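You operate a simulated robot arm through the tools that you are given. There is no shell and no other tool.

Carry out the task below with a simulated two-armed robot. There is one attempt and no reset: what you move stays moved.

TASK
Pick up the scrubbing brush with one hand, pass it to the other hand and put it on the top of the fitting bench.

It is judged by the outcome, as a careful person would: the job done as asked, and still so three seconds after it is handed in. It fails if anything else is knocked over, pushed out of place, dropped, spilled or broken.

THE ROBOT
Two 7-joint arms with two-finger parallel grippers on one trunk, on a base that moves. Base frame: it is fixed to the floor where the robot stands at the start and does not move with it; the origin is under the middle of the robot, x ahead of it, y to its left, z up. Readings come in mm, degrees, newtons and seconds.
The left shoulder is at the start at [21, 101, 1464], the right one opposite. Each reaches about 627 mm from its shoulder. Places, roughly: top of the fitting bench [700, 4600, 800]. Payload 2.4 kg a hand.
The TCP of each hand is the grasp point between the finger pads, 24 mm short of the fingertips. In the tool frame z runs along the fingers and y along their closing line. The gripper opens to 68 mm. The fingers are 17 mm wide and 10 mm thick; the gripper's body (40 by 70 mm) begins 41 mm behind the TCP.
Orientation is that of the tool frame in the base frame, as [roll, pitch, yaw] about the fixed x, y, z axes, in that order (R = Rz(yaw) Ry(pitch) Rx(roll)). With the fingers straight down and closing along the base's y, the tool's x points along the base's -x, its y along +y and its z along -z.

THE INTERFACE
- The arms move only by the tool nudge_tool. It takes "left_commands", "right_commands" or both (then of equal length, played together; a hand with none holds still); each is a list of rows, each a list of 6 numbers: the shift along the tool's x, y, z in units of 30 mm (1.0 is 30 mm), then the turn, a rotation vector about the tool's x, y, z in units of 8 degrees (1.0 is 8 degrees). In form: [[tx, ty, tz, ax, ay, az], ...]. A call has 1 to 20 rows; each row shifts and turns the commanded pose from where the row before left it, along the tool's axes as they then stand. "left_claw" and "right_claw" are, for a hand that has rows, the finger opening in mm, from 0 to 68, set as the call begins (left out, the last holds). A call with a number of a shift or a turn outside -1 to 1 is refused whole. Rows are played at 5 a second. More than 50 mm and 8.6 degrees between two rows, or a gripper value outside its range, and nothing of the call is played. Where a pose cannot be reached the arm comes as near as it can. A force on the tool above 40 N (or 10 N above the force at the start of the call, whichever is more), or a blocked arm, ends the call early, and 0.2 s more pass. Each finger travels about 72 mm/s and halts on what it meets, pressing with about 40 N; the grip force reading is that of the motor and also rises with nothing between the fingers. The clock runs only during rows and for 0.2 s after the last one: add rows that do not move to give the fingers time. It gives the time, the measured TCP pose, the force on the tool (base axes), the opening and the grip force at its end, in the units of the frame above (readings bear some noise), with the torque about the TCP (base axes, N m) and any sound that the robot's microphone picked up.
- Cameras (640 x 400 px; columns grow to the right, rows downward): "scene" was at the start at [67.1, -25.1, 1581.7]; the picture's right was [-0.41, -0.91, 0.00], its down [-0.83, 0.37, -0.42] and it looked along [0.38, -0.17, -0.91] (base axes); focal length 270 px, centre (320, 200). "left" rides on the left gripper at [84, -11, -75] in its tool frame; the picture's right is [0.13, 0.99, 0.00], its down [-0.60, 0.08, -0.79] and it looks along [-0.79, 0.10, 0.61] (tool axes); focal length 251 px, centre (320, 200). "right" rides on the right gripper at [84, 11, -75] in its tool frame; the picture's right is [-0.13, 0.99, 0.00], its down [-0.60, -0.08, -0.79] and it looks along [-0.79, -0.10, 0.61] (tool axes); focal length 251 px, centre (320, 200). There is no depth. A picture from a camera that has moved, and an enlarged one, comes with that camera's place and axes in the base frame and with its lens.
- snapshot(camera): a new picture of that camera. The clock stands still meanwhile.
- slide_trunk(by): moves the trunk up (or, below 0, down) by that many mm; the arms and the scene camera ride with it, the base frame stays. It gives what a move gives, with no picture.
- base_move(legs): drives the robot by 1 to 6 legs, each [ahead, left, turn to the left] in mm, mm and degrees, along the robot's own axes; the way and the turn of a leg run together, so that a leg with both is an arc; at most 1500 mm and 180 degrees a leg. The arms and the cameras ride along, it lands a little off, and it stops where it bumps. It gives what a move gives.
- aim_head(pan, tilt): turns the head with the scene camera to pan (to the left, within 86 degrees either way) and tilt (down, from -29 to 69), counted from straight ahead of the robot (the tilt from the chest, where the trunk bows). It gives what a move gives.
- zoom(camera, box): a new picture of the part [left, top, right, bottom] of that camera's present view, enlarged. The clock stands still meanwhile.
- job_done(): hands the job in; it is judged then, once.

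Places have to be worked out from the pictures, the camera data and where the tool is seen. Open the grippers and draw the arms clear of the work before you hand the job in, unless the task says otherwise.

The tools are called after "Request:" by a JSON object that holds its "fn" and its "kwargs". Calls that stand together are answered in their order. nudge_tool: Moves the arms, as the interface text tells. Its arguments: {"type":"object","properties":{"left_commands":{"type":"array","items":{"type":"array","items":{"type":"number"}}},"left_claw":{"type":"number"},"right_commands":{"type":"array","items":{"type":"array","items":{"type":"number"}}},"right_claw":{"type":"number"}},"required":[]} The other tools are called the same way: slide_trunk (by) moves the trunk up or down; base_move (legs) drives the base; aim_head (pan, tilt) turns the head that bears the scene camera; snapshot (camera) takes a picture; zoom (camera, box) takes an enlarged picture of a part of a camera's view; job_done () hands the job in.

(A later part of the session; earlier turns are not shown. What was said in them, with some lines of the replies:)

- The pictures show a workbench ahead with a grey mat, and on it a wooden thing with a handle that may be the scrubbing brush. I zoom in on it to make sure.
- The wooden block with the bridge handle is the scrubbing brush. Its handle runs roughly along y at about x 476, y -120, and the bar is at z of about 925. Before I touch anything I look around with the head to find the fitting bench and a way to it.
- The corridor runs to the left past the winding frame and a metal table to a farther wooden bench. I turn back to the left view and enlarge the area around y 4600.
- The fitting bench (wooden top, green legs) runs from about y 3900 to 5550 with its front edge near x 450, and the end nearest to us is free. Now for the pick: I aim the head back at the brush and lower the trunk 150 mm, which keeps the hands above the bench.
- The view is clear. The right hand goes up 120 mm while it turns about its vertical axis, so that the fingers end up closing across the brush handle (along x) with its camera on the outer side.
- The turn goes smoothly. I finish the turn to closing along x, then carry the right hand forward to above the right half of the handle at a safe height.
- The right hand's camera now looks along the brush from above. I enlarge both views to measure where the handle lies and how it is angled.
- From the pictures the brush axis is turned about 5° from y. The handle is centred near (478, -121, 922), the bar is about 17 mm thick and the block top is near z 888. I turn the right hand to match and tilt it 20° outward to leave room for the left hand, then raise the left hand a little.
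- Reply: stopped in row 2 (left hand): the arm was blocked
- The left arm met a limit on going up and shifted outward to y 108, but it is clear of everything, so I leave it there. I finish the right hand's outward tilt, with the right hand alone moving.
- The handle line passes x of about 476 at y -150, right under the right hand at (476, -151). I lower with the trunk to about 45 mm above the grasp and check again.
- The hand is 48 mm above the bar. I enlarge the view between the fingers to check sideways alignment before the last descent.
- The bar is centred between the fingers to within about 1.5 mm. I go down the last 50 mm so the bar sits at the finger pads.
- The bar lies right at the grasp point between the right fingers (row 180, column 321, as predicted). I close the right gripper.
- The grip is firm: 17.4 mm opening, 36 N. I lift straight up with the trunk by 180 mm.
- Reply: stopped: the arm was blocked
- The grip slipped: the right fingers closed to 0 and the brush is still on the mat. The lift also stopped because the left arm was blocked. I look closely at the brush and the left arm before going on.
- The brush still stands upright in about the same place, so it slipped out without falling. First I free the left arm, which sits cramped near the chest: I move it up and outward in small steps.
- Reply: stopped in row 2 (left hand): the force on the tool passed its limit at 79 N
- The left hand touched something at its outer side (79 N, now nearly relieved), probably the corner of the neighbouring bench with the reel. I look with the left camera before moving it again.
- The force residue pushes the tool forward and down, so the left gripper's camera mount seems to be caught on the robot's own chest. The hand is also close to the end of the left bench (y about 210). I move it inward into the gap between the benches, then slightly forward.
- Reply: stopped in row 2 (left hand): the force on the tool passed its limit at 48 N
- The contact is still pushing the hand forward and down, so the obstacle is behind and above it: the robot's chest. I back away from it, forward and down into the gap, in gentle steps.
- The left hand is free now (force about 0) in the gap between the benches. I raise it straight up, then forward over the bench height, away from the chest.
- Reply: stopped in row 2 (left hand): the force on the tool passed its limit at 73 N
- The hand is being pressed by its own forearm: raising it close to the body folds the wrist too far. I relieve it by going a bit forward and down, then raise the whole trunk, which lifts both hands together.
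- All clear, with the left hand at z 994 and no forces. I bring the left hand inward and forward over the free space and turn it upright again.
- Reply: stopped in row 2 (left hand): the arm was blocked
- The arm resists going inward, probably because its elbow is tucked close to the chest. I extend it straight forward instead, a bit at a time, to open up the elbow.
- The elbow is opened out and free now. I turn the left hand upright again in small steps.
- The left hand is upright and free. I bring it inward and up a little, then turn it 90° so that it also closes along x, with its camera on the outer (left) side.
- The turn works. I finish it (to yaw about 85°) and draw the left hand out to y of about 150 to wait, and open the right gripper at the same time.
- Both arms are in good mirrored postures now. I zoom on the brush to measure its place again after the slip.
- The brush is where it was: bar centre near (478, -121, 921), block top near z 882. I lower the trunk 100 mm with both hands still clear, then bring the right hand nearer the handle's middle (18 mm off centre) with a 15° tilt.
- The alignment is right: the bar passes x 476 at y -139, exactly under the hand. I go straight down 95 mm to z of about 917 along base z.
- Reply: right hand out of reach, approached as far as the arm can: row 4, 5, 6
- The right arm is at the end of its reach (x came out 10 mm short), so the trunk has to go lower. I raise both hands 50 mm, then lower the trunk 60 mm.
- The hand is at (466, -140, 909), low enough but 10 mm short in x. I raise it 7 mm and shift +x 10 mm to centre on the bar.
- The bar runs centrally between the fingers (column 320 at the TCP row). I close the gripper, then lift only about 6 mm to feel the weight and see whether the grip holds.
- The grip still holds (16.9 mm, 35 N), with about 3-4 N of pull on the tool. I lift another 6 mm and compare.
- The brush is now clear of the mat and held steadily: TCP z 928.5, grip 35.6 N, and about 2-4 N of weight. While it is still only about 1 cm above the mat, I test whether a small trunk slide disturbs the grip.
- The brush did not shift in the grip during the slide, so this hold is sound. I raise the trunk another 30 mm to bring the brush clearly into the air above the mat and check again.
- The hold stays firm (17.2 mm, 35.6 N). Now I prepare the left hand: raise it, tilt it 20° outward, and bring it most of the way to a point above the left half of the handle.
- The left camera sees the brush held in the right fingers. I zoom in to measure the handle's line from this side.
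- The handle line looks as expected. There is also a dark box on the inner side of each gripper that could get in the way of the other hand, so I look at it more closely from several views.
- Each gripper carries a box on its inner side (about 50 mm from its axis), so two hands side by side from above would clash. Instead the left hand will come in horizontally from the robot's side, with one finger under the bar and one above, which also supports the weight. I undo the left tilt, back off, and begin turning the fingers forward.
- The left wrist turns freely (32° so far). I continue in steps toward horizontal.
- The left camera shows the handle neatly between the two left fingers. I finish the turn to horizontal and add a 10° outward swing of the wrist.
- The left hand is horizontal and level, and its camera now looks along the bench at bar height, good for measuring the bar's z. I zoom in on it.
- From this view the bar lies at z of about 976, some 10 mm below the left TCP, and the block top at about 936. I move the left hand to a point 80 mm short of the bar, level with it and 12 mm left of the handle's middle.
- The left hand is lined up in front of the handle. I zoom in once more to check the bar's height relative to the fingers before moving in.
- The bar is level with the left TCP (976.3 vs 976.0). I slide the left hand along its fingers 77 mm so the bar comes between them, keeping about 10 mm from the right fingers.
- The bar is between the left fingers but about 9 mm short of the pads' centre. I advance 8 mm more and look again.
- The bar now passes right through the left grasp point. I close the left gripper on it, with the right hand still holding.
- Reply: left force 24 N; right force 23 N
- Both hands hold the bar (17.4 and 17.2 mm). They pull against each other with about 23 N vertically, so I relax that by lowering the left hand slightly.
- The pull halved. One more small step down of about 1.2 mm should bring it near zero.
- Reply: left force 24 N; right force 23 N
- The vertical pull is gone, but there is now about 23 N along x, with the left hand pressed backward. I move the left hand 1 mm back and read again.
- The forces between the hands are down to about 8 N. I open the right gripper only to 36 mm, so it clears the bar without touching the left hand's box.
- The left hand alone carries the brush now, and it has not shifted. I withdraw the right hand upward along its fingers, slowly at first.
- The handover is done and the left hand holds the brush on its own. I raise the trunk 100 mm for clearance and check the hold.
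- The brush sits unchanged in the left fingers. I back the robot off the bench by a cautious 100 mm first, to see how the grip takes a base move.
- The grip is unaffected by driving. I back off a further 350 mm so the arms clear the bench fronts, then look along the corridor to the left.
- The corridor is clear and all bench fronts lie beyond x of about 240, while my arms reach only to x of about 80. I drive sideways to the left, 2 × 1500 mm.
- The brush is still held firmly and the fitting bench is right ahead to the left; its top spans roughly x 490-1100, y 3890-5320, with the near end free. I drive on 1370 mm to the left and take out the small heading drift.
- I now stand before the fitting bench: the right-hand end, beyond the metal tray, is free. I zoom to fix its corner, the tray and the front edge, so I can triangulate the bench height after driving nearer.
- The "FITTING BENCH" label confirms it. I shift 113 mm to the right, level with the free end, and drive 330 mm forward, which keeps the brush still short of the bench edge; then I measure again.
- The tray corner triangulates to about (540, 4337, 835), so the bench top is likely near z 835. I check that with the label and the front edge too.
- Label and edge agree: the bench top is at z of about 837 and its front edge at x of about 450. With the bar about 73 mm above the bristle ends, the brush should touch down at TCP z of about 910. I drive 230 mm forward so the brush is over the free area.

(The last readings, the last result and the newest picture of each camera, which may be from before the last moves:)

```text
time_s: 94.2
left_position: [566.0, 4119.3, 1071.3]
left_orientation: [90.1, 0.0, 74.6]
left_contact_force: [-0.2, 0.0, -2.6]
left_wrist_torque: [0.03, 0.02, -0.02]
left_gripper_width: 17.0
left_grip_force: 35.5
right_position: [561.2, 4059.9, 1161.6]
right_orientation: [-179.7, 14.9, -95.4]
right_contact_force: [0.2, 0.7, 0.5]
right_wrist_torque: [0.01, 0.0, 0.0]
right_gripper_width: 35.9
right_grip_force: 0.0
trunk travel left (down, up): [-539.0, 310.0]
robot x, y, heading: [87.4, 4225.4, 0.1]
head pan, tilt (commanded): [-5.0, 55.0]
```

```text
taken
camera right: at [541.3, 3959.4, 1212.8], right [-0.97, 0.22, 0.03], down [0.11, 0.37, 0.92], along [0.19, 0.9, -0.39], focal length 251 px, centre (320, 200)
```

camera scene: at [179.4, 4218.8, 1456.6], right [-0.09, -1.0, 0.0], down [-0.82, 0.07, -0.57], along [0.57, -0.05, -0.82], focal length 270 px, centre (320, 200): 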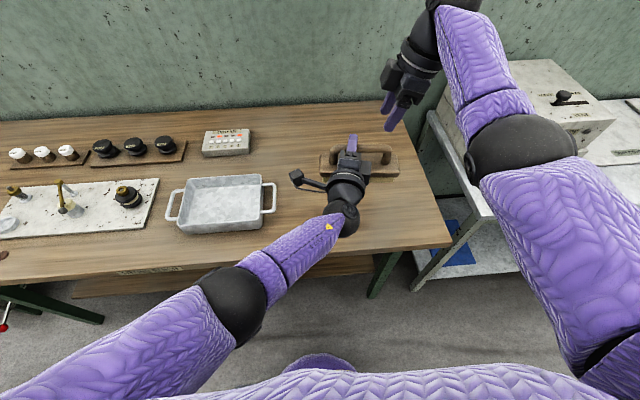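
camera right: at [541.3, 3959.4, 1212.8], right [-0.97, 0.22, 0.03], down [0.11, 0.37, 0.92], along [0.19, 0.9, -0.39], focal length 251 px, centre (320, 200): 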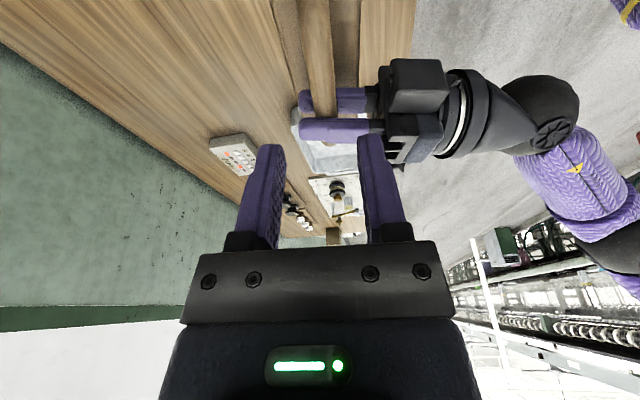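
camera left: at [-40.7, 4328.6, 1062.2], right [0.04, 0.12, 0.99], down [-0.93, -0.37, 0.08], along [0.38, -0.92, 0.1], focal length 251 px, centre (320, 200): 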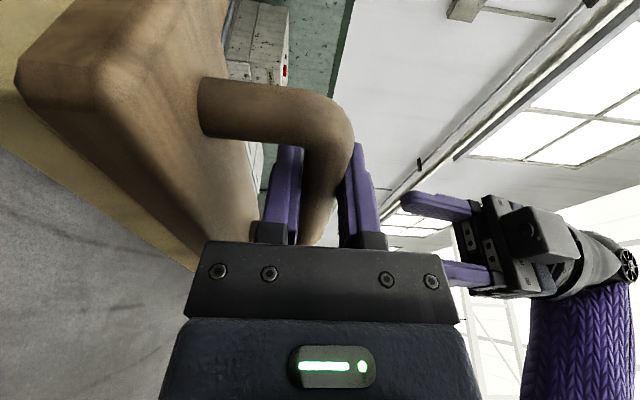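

The brush is over the free area: about 110 mm from the tray handle and 150 mm from the bench end. I lower the trunk 140 mm, which should leave the bristles about 20 mm above the top.

Request:
{"fn": "slide_trunk", "kwargs": {"by": -140}}

Request:
{"fn": "snapshot", "kwargs": {"camera": "scene"}}

Request:
{"fn": "snapshot", "kwargs": {"camera": "left"}}

Request:
{"fn": "snapshot", "kwargs": {"camera": "right"}}

```text
time_s: 95.9
left_position: [566.0, 4118.9, 931.9]
left_orientation: [90.1, -0.1, 74.7]
left_contact_force: [-0.4, 0.2, -2.5]
left_wrist_torque: [0.03, 0.03, 0.02]
left_gripper_width: 17.3
left_grip_force: 36.1
right_position: [562.2, 4059.1, 1023.0]
right_orientation: [-179.9, 14.8, -95.5]
right_contact_force: [-0.5, -0.7, -1.4]
right_wrist_torque: [-0.01, 0.0, -0.02]
right_gripper_width: 35.8
right_grip_force: 0.0
trunk travel left (down, up): [-399.0, 450.0]
robot x, y, heading: [86.5, 4226.4, -0.2]
head pan, tilt (commanded): [-5.0, 55.0]
```

```text
taken
camera scene: at [193.5, 4218.8, 1316.0], right [-0.09, -1.0, 0.0], down [-0.82, 0.07, -0.57], along [0.57, -0.05, -0.82], focal length 270 px, centre (320, 200)
```

scene: 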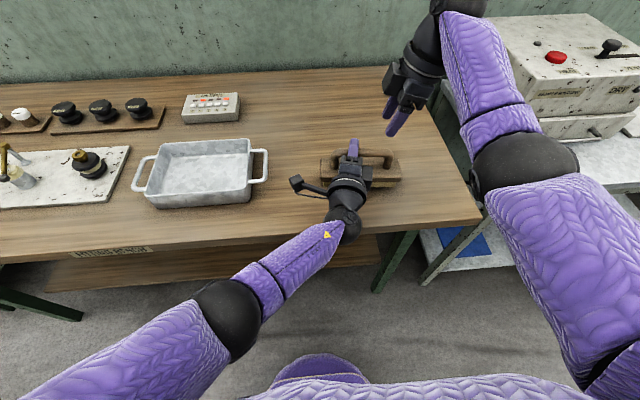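

```text
taken
camera left: at [515.6, 4220.0, 922.4], right [0.04, 0.12, 0.99], down [-0.92, -0.37, 0.08], along [0.38, -0.92, 0.1], focal length 251 px, centre (320, 200)
```

left: 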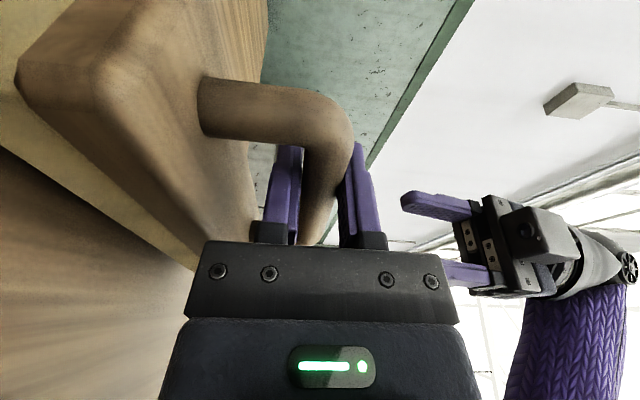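

```text
taken
camera right: at [541.1, 3959.5, 1072.9], right [-0.97, 0.22, 0.03], down [0.11, 0.37, 0.92], along [0.19, 0.9, -0.39], focal length 251 px, centre (320, 200)
```

right: 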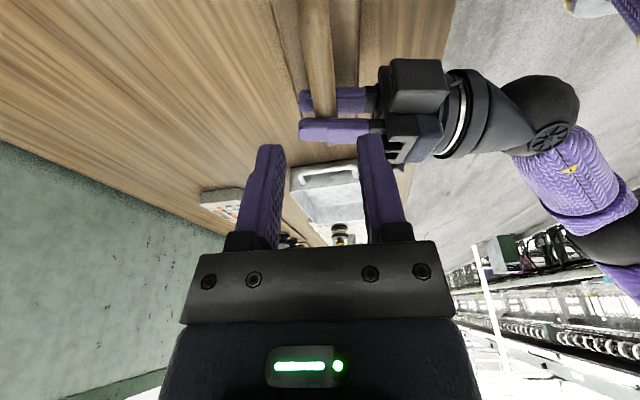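

All is clear and the bristles hang about 20 mm above the bench. I lower the left hand with the arm, 14 mm first, then in small steps while watching the force.

Request:
{"fn": "nudge_tool", "kwargs": {"left_commands": [[0, -0.2, 0, 0, 0, 0], [0, -0.15, 0, 0, 0, 0], [0, -0.1, 0, 0, 0, 0], [0, 0, 0, 0, 0, 0]]}}

Request:
{"fn": "zoom", "kwargs": {"camera": "scene", "box": [280, 120, 440, 220]}}

Request:
{"fn": "zoom", "kwargs": {"camera": "right", "box": [260, 0, 440, 130]}}

```text
time_s: 96.9
left_position: [566.6, 4117.9, 920.7]
left_orientation: [89.8, 0.1, 74.6]
left_contact_force: [8.0, -2.2, 25.7]
left_wrist_torque: [0.3, -0.14, -0.05]
left_gripper_width: 17.1
left_grip_force: 36.0
right_position: [562.1, 4059.9, 1022.2]
right_orientation: [-179.6, 14.9, -95.5]
right_contact_force: [0.3, -0.7, -0.6]
right_wrist_torque: [-0.02, 0.03, -0.01]
right_gripper_width: 36.1
right_grip_force: 0.1
trunk travel left (down, up): [-399.0, 450.0]
robot x, y, heading: [88.2, 4227.6, -0.1]
head pan, tilt (commanded): [-5.0, 55.0]
```

```text
4.00 times, centred on (360, 170) of scene
camera zoom: at [192.6, 4218.8, 1316.4], right [-0.09, -1.0, 0.0], down [-0.82, 0.07, -0.57], along [0.57, -0.05, -0.82], focal length 1078 px, centre (160, 320)
```

zoom: 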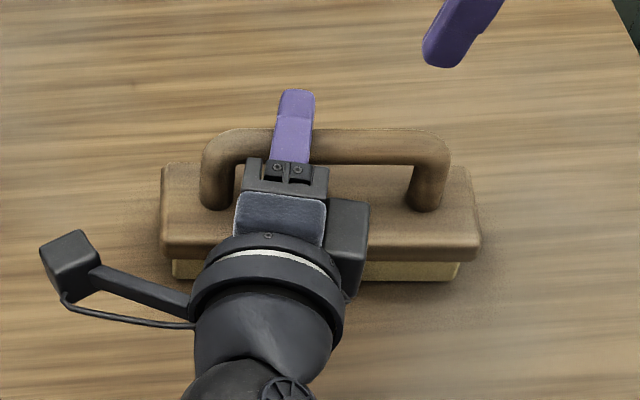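

```text
3.08 times, centred on (350, 65) of right
camera zoom: at [540.5, 3959.5, 1073.5], right [-0.97, 0.22, 0.03], down [0.11, 0.37, 0.92], along [0.19, 0.9, -0.39], focal length 774 px, centre (228, 615)
```

zoom: 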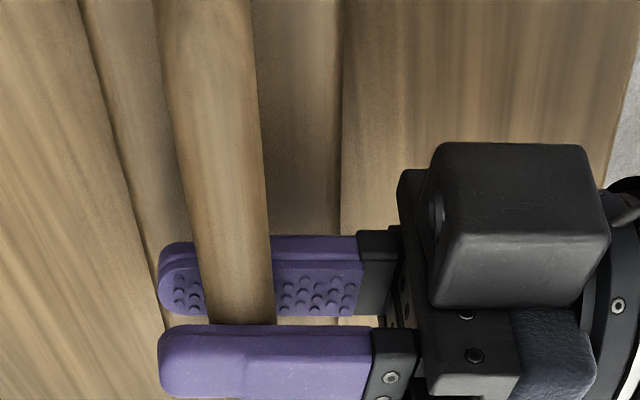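

The bristles have touched down: 25.7 N upward at TCP z 920.7. I ease up 2 mm to take the pressure off before releasing.

Request:
{"fn": "nudge_tool", "kwargs": {"left_commands": [[0, 0.065, 0, 0, 0, 0], [0, 0, 0, 0, 0, 0], [0, 0, 0, 0, 0, 0]]}}

```text
time_s: 97.7
left_position: [564.9, 4119.4, 921.6]
left_orientation: [89.9, 0.0, 74.7]
left_contact_force: [8.7, -4.7, 27.9]
left_wrist_torque: [0.28, -0.03, 0.03]
left_gripper_width: 17.3
left_grip_force: 35.9
right_position: [561.5, 4059.2, 1023.0]
right_orientation: [-179.7, 14.9, -95.5]
right_contact_force: [-0.1, -1.0, 0.5]
right_wrist_torque: [0.05, -0.03, 0.03]
right_gripper_width: 35.8
right_grip_force: 0.0
trunk travel left (down, up): [-399.0, 450.0]
robot x, y, heading: [88.8, 4223.1, -0.4]
head pan, tilt (commanded): [-5.0, 55.0]
```

The force hardly changed, so I raise another 2 mm and check again.

Request:
{"fn": "nudge_tool", "kwargs": {"left_commands": [[0, 0.07, 0, 0, 0, 0], [0, 0, 0, 0, 0, 0], [0, 0, 0, 0, 0, 0]]}}

Request:
{"fn": "snapshot", "kwargs": {"camera": "left"}}

Request:
{"fn": "zoom", "kwargs": {"camera": "scene", "box": [280, 120, 440, 220]}}

```text
time_s: 98.5
left_position: [565.8, 4119.5, 922.1]
left_orientation: [90.1, 0.1, 74.7]
left_contact_force: [0.5, -3.8, 5.9]
left_wrist_torque: [0.25, 0.15, 0.04]
left_gripper_width: 17.3
left_grip_force: 35.7
right_position: [561.7, 4058.8, 1021.2]
right_orientation: [-179.8, 14.9, -95.5]
right_contact_force: [0.6, 0.1, -0.2]
right_wrist_torque: [-0.01, 0.01, -0.01]
right_gripper_width: 36.0
right_grip_force: 0.2
trunk travel left (down, up): [-399.0, 450.0]
robot x, y, heading: [90.1, 4224.3, -0.3]
head pan, tilt (commanded): [-5.0, 55.0]
```

```text
taken
camera left: at [515.6, 4219.9, 911.8], right [0.04, 0.12, 0.99], down [-0.92, -0.37, 0.08], along [0.38, -0.92, 0.1], focal length 251 px, centre (320, 200)
```

left: 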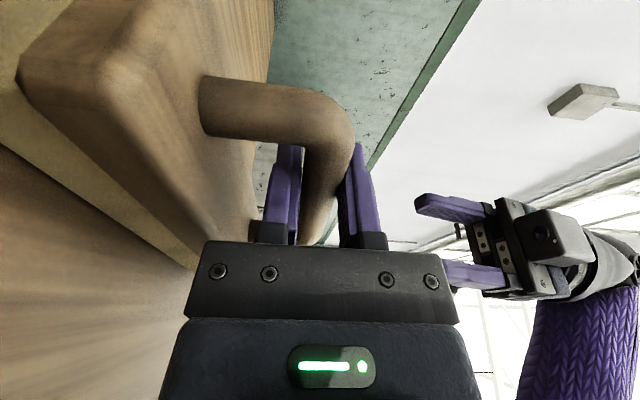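

```text
4.00 times, centred on (360, 170) of scene
camera zoom: at [192.8, 4218.3, 1315.9], right [-0.09, -1.0, 0.0], down [-0.82, 0.07, -0.57], along [0.57, -0.05, -0.82], focal length 1078 px, centre (160, 320)
```

zoom: 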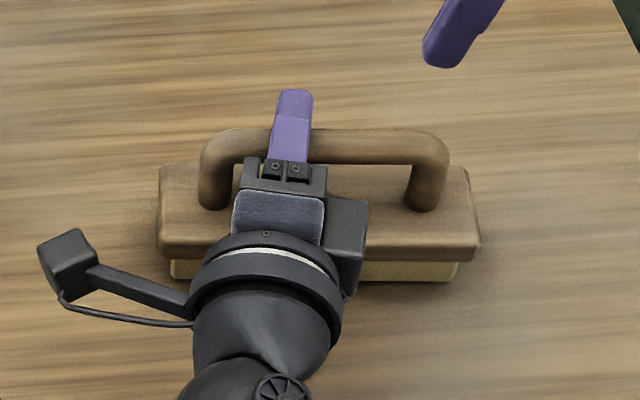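

The pressure is down to about 6 N and the brush stands flat on the bench. I open the left gripper to 42 mm, keeping the lower finger above the block.

Request:
{"fn": "nudge_tool", "kwargs": {"left_commands": [[0, 0, 0, 0, 0, 0], [0, 0, 0, 0, 0, 0], [0, 0, 0, 0, 0, 0], [0, 0, 0, 0, 0, 0]], "left_claw": 42}}

Request:
{"fn": "zoom", "kwargs": {"camera": "left", "box": [200, 0, 440, 250]}}

Request:
{"fn": "zoom", "kwargs": {"camera": "scene", "box": [280, 120, 440, 220]}}

```text
time_s: 99.5
left_position: [567.2, 4118.9, 922.7]
left_orientation: [90.1, 0.0, 74.7]
left_contact_force: [0.2, 0.0, 0.3]
left_wrist_torque: [0.0, 0.0, 0.0]
left_gripper_width: 41.7
left_grip_force: 0.2
right_position: [561.4, 4059.7, 1021.8]
right_orientation: [-179.8, 14.9, -95.5]
right_contact_force: [1.3, -0.2, 0.3]
right_wrist_torque: [0.01, -0.02, 0.02]
right_gripper_width: 36.2
right_grip_force: 0.1
trunk travel left (down, up): [-399.0, 450.0]
robot x, y, heading: [88.2, 4228.9, -0.1]
head pan, tilt (commanded): [-5.0, 55.0]
```

```text
1.60 times, centred on (320, 125) of left
camera zoom: at [516.4, 4220.0, 912.6], right [0.04, 0.12, 0.99], down [-0.92, -0.37, 0.08], along [0.38, -0.92, 0.1], focal length 402 px, centre (320, 320)
```

zoom: 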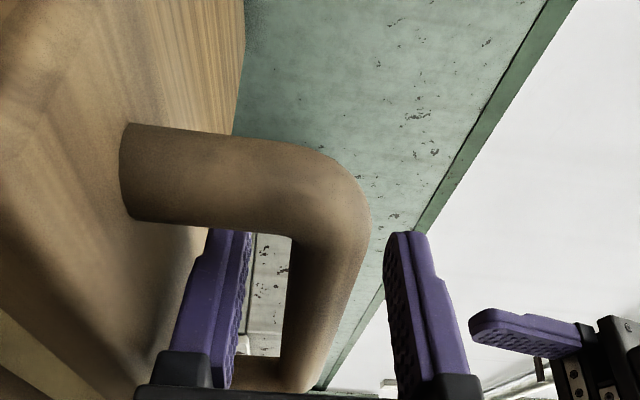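

```text
4.00 times, centred on (360, 170) of scene
camera zoom: at [193.4, 4218.8, 1315.9], right [-0.09, -1.0, 0.0], down [-0.82, 0.07, -0.57], along [0.57, -0.05, -0.82], focal length 1078 px, centre (160, 320)
```

zoom: 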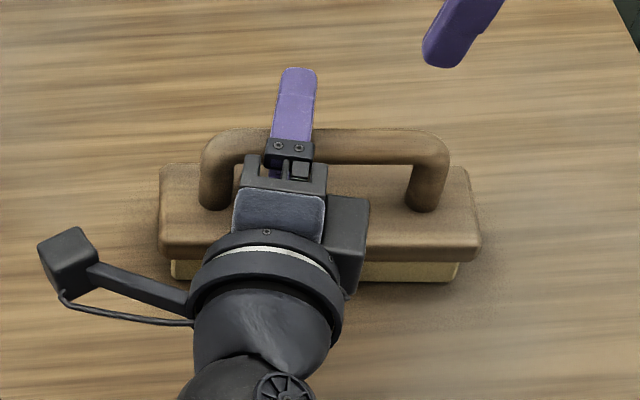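

The brush stands by itself, free between the open fingers. I withdraw the left hand straight back along its fingers.

Request:
{"fn": "nudge_tool", "kwargs": {"left_commands": [[0, 0, -0.3, 0, 0, 0], [0, 0, -0.5, 0, 0, 0], [0, 0, -0.7, 0, 0, 0], [0, 0, -0.8, 0, 0, 0], [0, 0, -0.8, 0, 0, 0], [0, 0, 0, 0, 0, 0]]}}

Request:
{"fn": "snapshot", "kwargs": {"camera": "scene"}}

Request:
{"fn": "snapshot", "kwargs": {"camera": "left"}}

```text
time_s: 100.9
left_position: [476.1, 4144.9, 920.7]
left_orientation: [90.1, 0.0, 74.7]
left_contact_force: [0.2, -0.3, -0.8]
left_wrist_torque: [0.02, -0.02, 0.01]
left_gripper_width: 41.9
left_grip_force: 0.1
right_position: [561.3, 4059.5, 1021.9]
right_orientation: [-179.7, 14.9, -95.5]
right_contact_force: [0.6, -0.3, 0.6]
right_wrist_torque: [-0.01, -0.03, -0.02]
right_gripper_width: 36.0
right_grip_force: 0.0
trunk travel left (down, up): [-399.0, 450.0]
robot x, y, heading: [86.6, 4230.1, -0.5]
head pan, tilt (commanded): [-5.0, 55.0]
```

```text
taken
camera scene: at [193.3, 4218.8, 1316.0], right [-0.09, -1.0, 0.0], down [-0.82, 0.07, -0.57], along [0.57, -0.05, -0.82], focal length 270 px, centre (320, 200)
```

scene: 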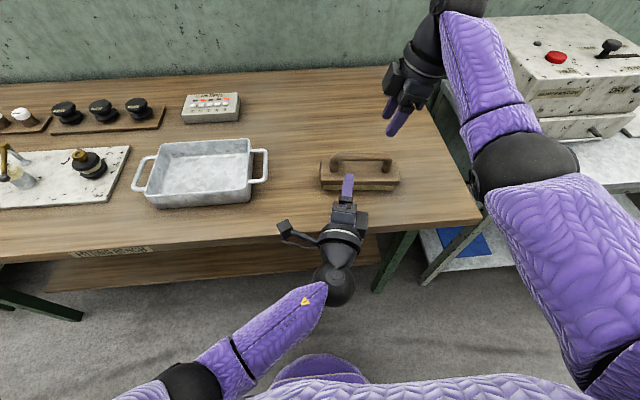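

```text
taken
camera left: at [425.7, 4244.8, 911.0], right [0.04, 0.12, 0.99], down [-0.92, -0.37, 0.08], along [0.38, -0.92, 0.1], focal length 251 px, centre (320, 200)
```

left: 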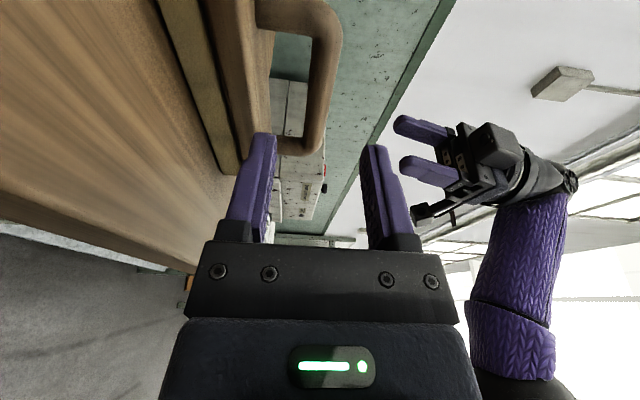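

The brush stands flat on the fitting bench and the hand is clear of it. I back the whole robot away 320 mm so both arms leave the work area.

Request:
{"fn": "base_move", "kwargs": {"legs": [[-320, 0, 0]]}}

Request:
{"fn": "nudge_tool", "kwargs": {"left_commands": [[0, 0, 0, 0, 0, 0], [0, 0, 0, 0, 0, 0], [0, 0, 0, 0, 0, 0]], "right_commands": [[0, 0, 0, 0, 0, 0], [0, 0, 0, 0, 0, 0], [0, 0, 0, 0, 0, 0]], "left_claw": 68, "right_claw": 68}}

Request:
{"fn": "aim_head", "kwargs": {"pan": -5, "tilt": 38}}

Request:
{"fn": "snapshot", "kwargs": {"camera": "scene"}}

```text
time_s: 103.0
left_position: [151.6, 4143.8, 920.7]
left_orientation: [90.2, 0.0, 74.1]
left_contact_force: [0.0, -0.4, 0.4]
left_wrist_torque: [-0.04, 0.03, -0.04]
left_gripper_width: 42.4
left_grip_force: 0.0
right_position: [237.0, 4059.3, 1022.5]
right_orientation: [-179.7, 14.9, -96.0]
right_contact_force: [-0.2, -0.2, -0.1]
right_wrist_torque: [0.0, 0.02, 0.01]
right_gripper_width: 36.0
right_grip_force: 0.1
trunk travel left (down, up): [-399.0, 450.0]
robot x, y, heading: [-235.3, 4233.8, -0.7]
head pan, tilt (commanded): [-5.0, 55.0]
```

```text
time_s: 103.8
left_position: [152.2, 4143.2, 920.3]
left_orientation: [90.1, 0.0, 74.3]
left_contact_force: [-0.4, -0.7, 0.6]
left_wrist_torque: [0.0, -0.01, 0.02]
left_gripper_width: 68.0
left_grip_force: 0.0
right_position: [236.7, 4058.6, 1022.3]
right_orientation: [-179.7, 14.9, -96.0]
right_contact_force: [-0.6, 1.2, -1.4]
right_wrist_torque: [-0.01, 0.0, 0.01]
right_gripper_width: 68.1
right_grip_force: 0.1
trunk travel left (down, up): [-399.0, 450.0]
robot x, y, heading: [-236.8, 4231.6, -0.9]
head pan, tilt (commanded): [-5.0, 55.0]
```

```text
time_s: 104.6
left_position: [152.3, 4143.2, 921.5]
left_orientation: [90.1, 0.0, 74.1]
left_contact_force: [-0.2, -0.6, -0.2]
left_wrist_torque: [0.02, -0.03, -0.01]
left_gripper_width: 67.9
left_grip_force: 0.1
right_position: [236.8, 4058.6, 1021.8]
right_orientation: [-179.9, 14.9, -96.1]
right_contact_force: [0.3, 0.0, -0.6]
right_wrist_torque: [0.01, 0.0, -0.04]
right_gripper_width: 68.2
right_grip_force: 0.0
trunk travel left (down, up): [-399.0, 450.0]
robot x, y, heading: [-232.7, 4225.2, -0.7]
head pan, tilt (commanded): [-5.0, 38.0]
```

```text
taken
camera scene: at [-116.3, 4219.2, 1339.6], right [-0.1, -1.0, 0.0], down [-0.61, 0.06, -0.79], along [0.78, -0.08, -0.62], focal length 270 px, centre (320, 200)
```

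scene: 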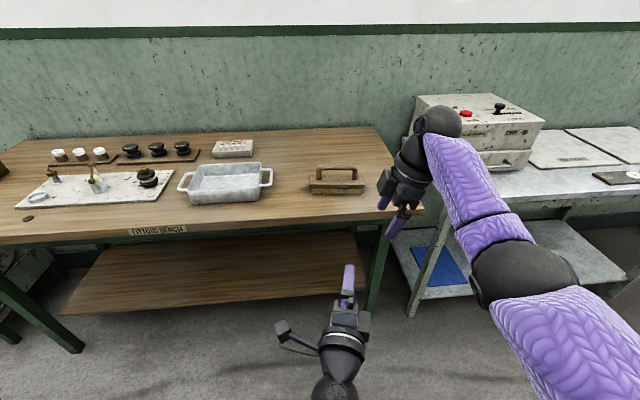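

The brush stands upright on the top of the fitting bench and everything around it is in place. One last close look confirms it before I hand in.

Request:
{"fn": "zoom", "kwargs": {"camera": "scene", "box": [260, 130, 420, 230]}}

```text
4.00 times, centred on (340, 180) of scene
camera zoom: at [-116.3, 4219.2, 1339.6], right [-0.1, -1.0, 0.0], down [-0.61, 0.06, -0.79], along [0.78, -0.08, -0.62], focal length 1078 px, centre (240, 280)
```

zoom: 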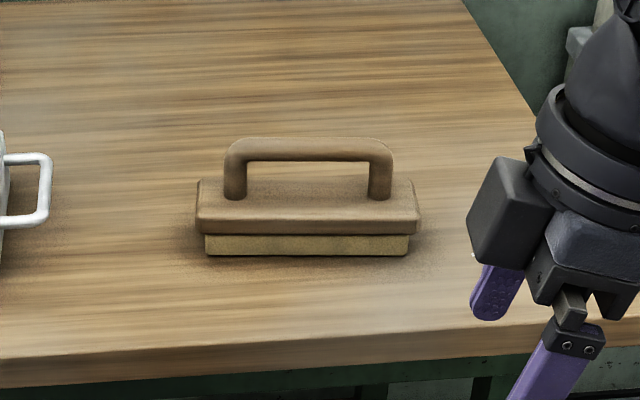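

The scrubbing brush rests bristles down on the fitting bench, well away from the edges. Both grippers are open and the arms are clear, so I hand the job in.

Request:
{"fn": "job_done", "kwargs": {}}

```text
The job is handed in.
```

The scrubbing brush is on top of the fitting bench. It stands bristles down in the free area near the right-hand end, clear of the tray and the edges. I picked it up with the right hand, passed it to the left in mid-air above the mat, and set it down with the left. Both grippers are open and the arms are drawn back.

- **First grip slipped:** the right hand's first hold on the handle came off as I began to lift. The brush stayed upright on the mat, and the second grip, nearer the middle of the handle, held.
- **Left-hand contact:** while I was freeing the cramped left arm at the first bench, the left hand met resistance several times, with forces up to 79 N. I believe it was pressing against the robot's own forearm, though the end of the neighbouring bench was close by. I saw nothing out of place in the pictures I took afterwards.
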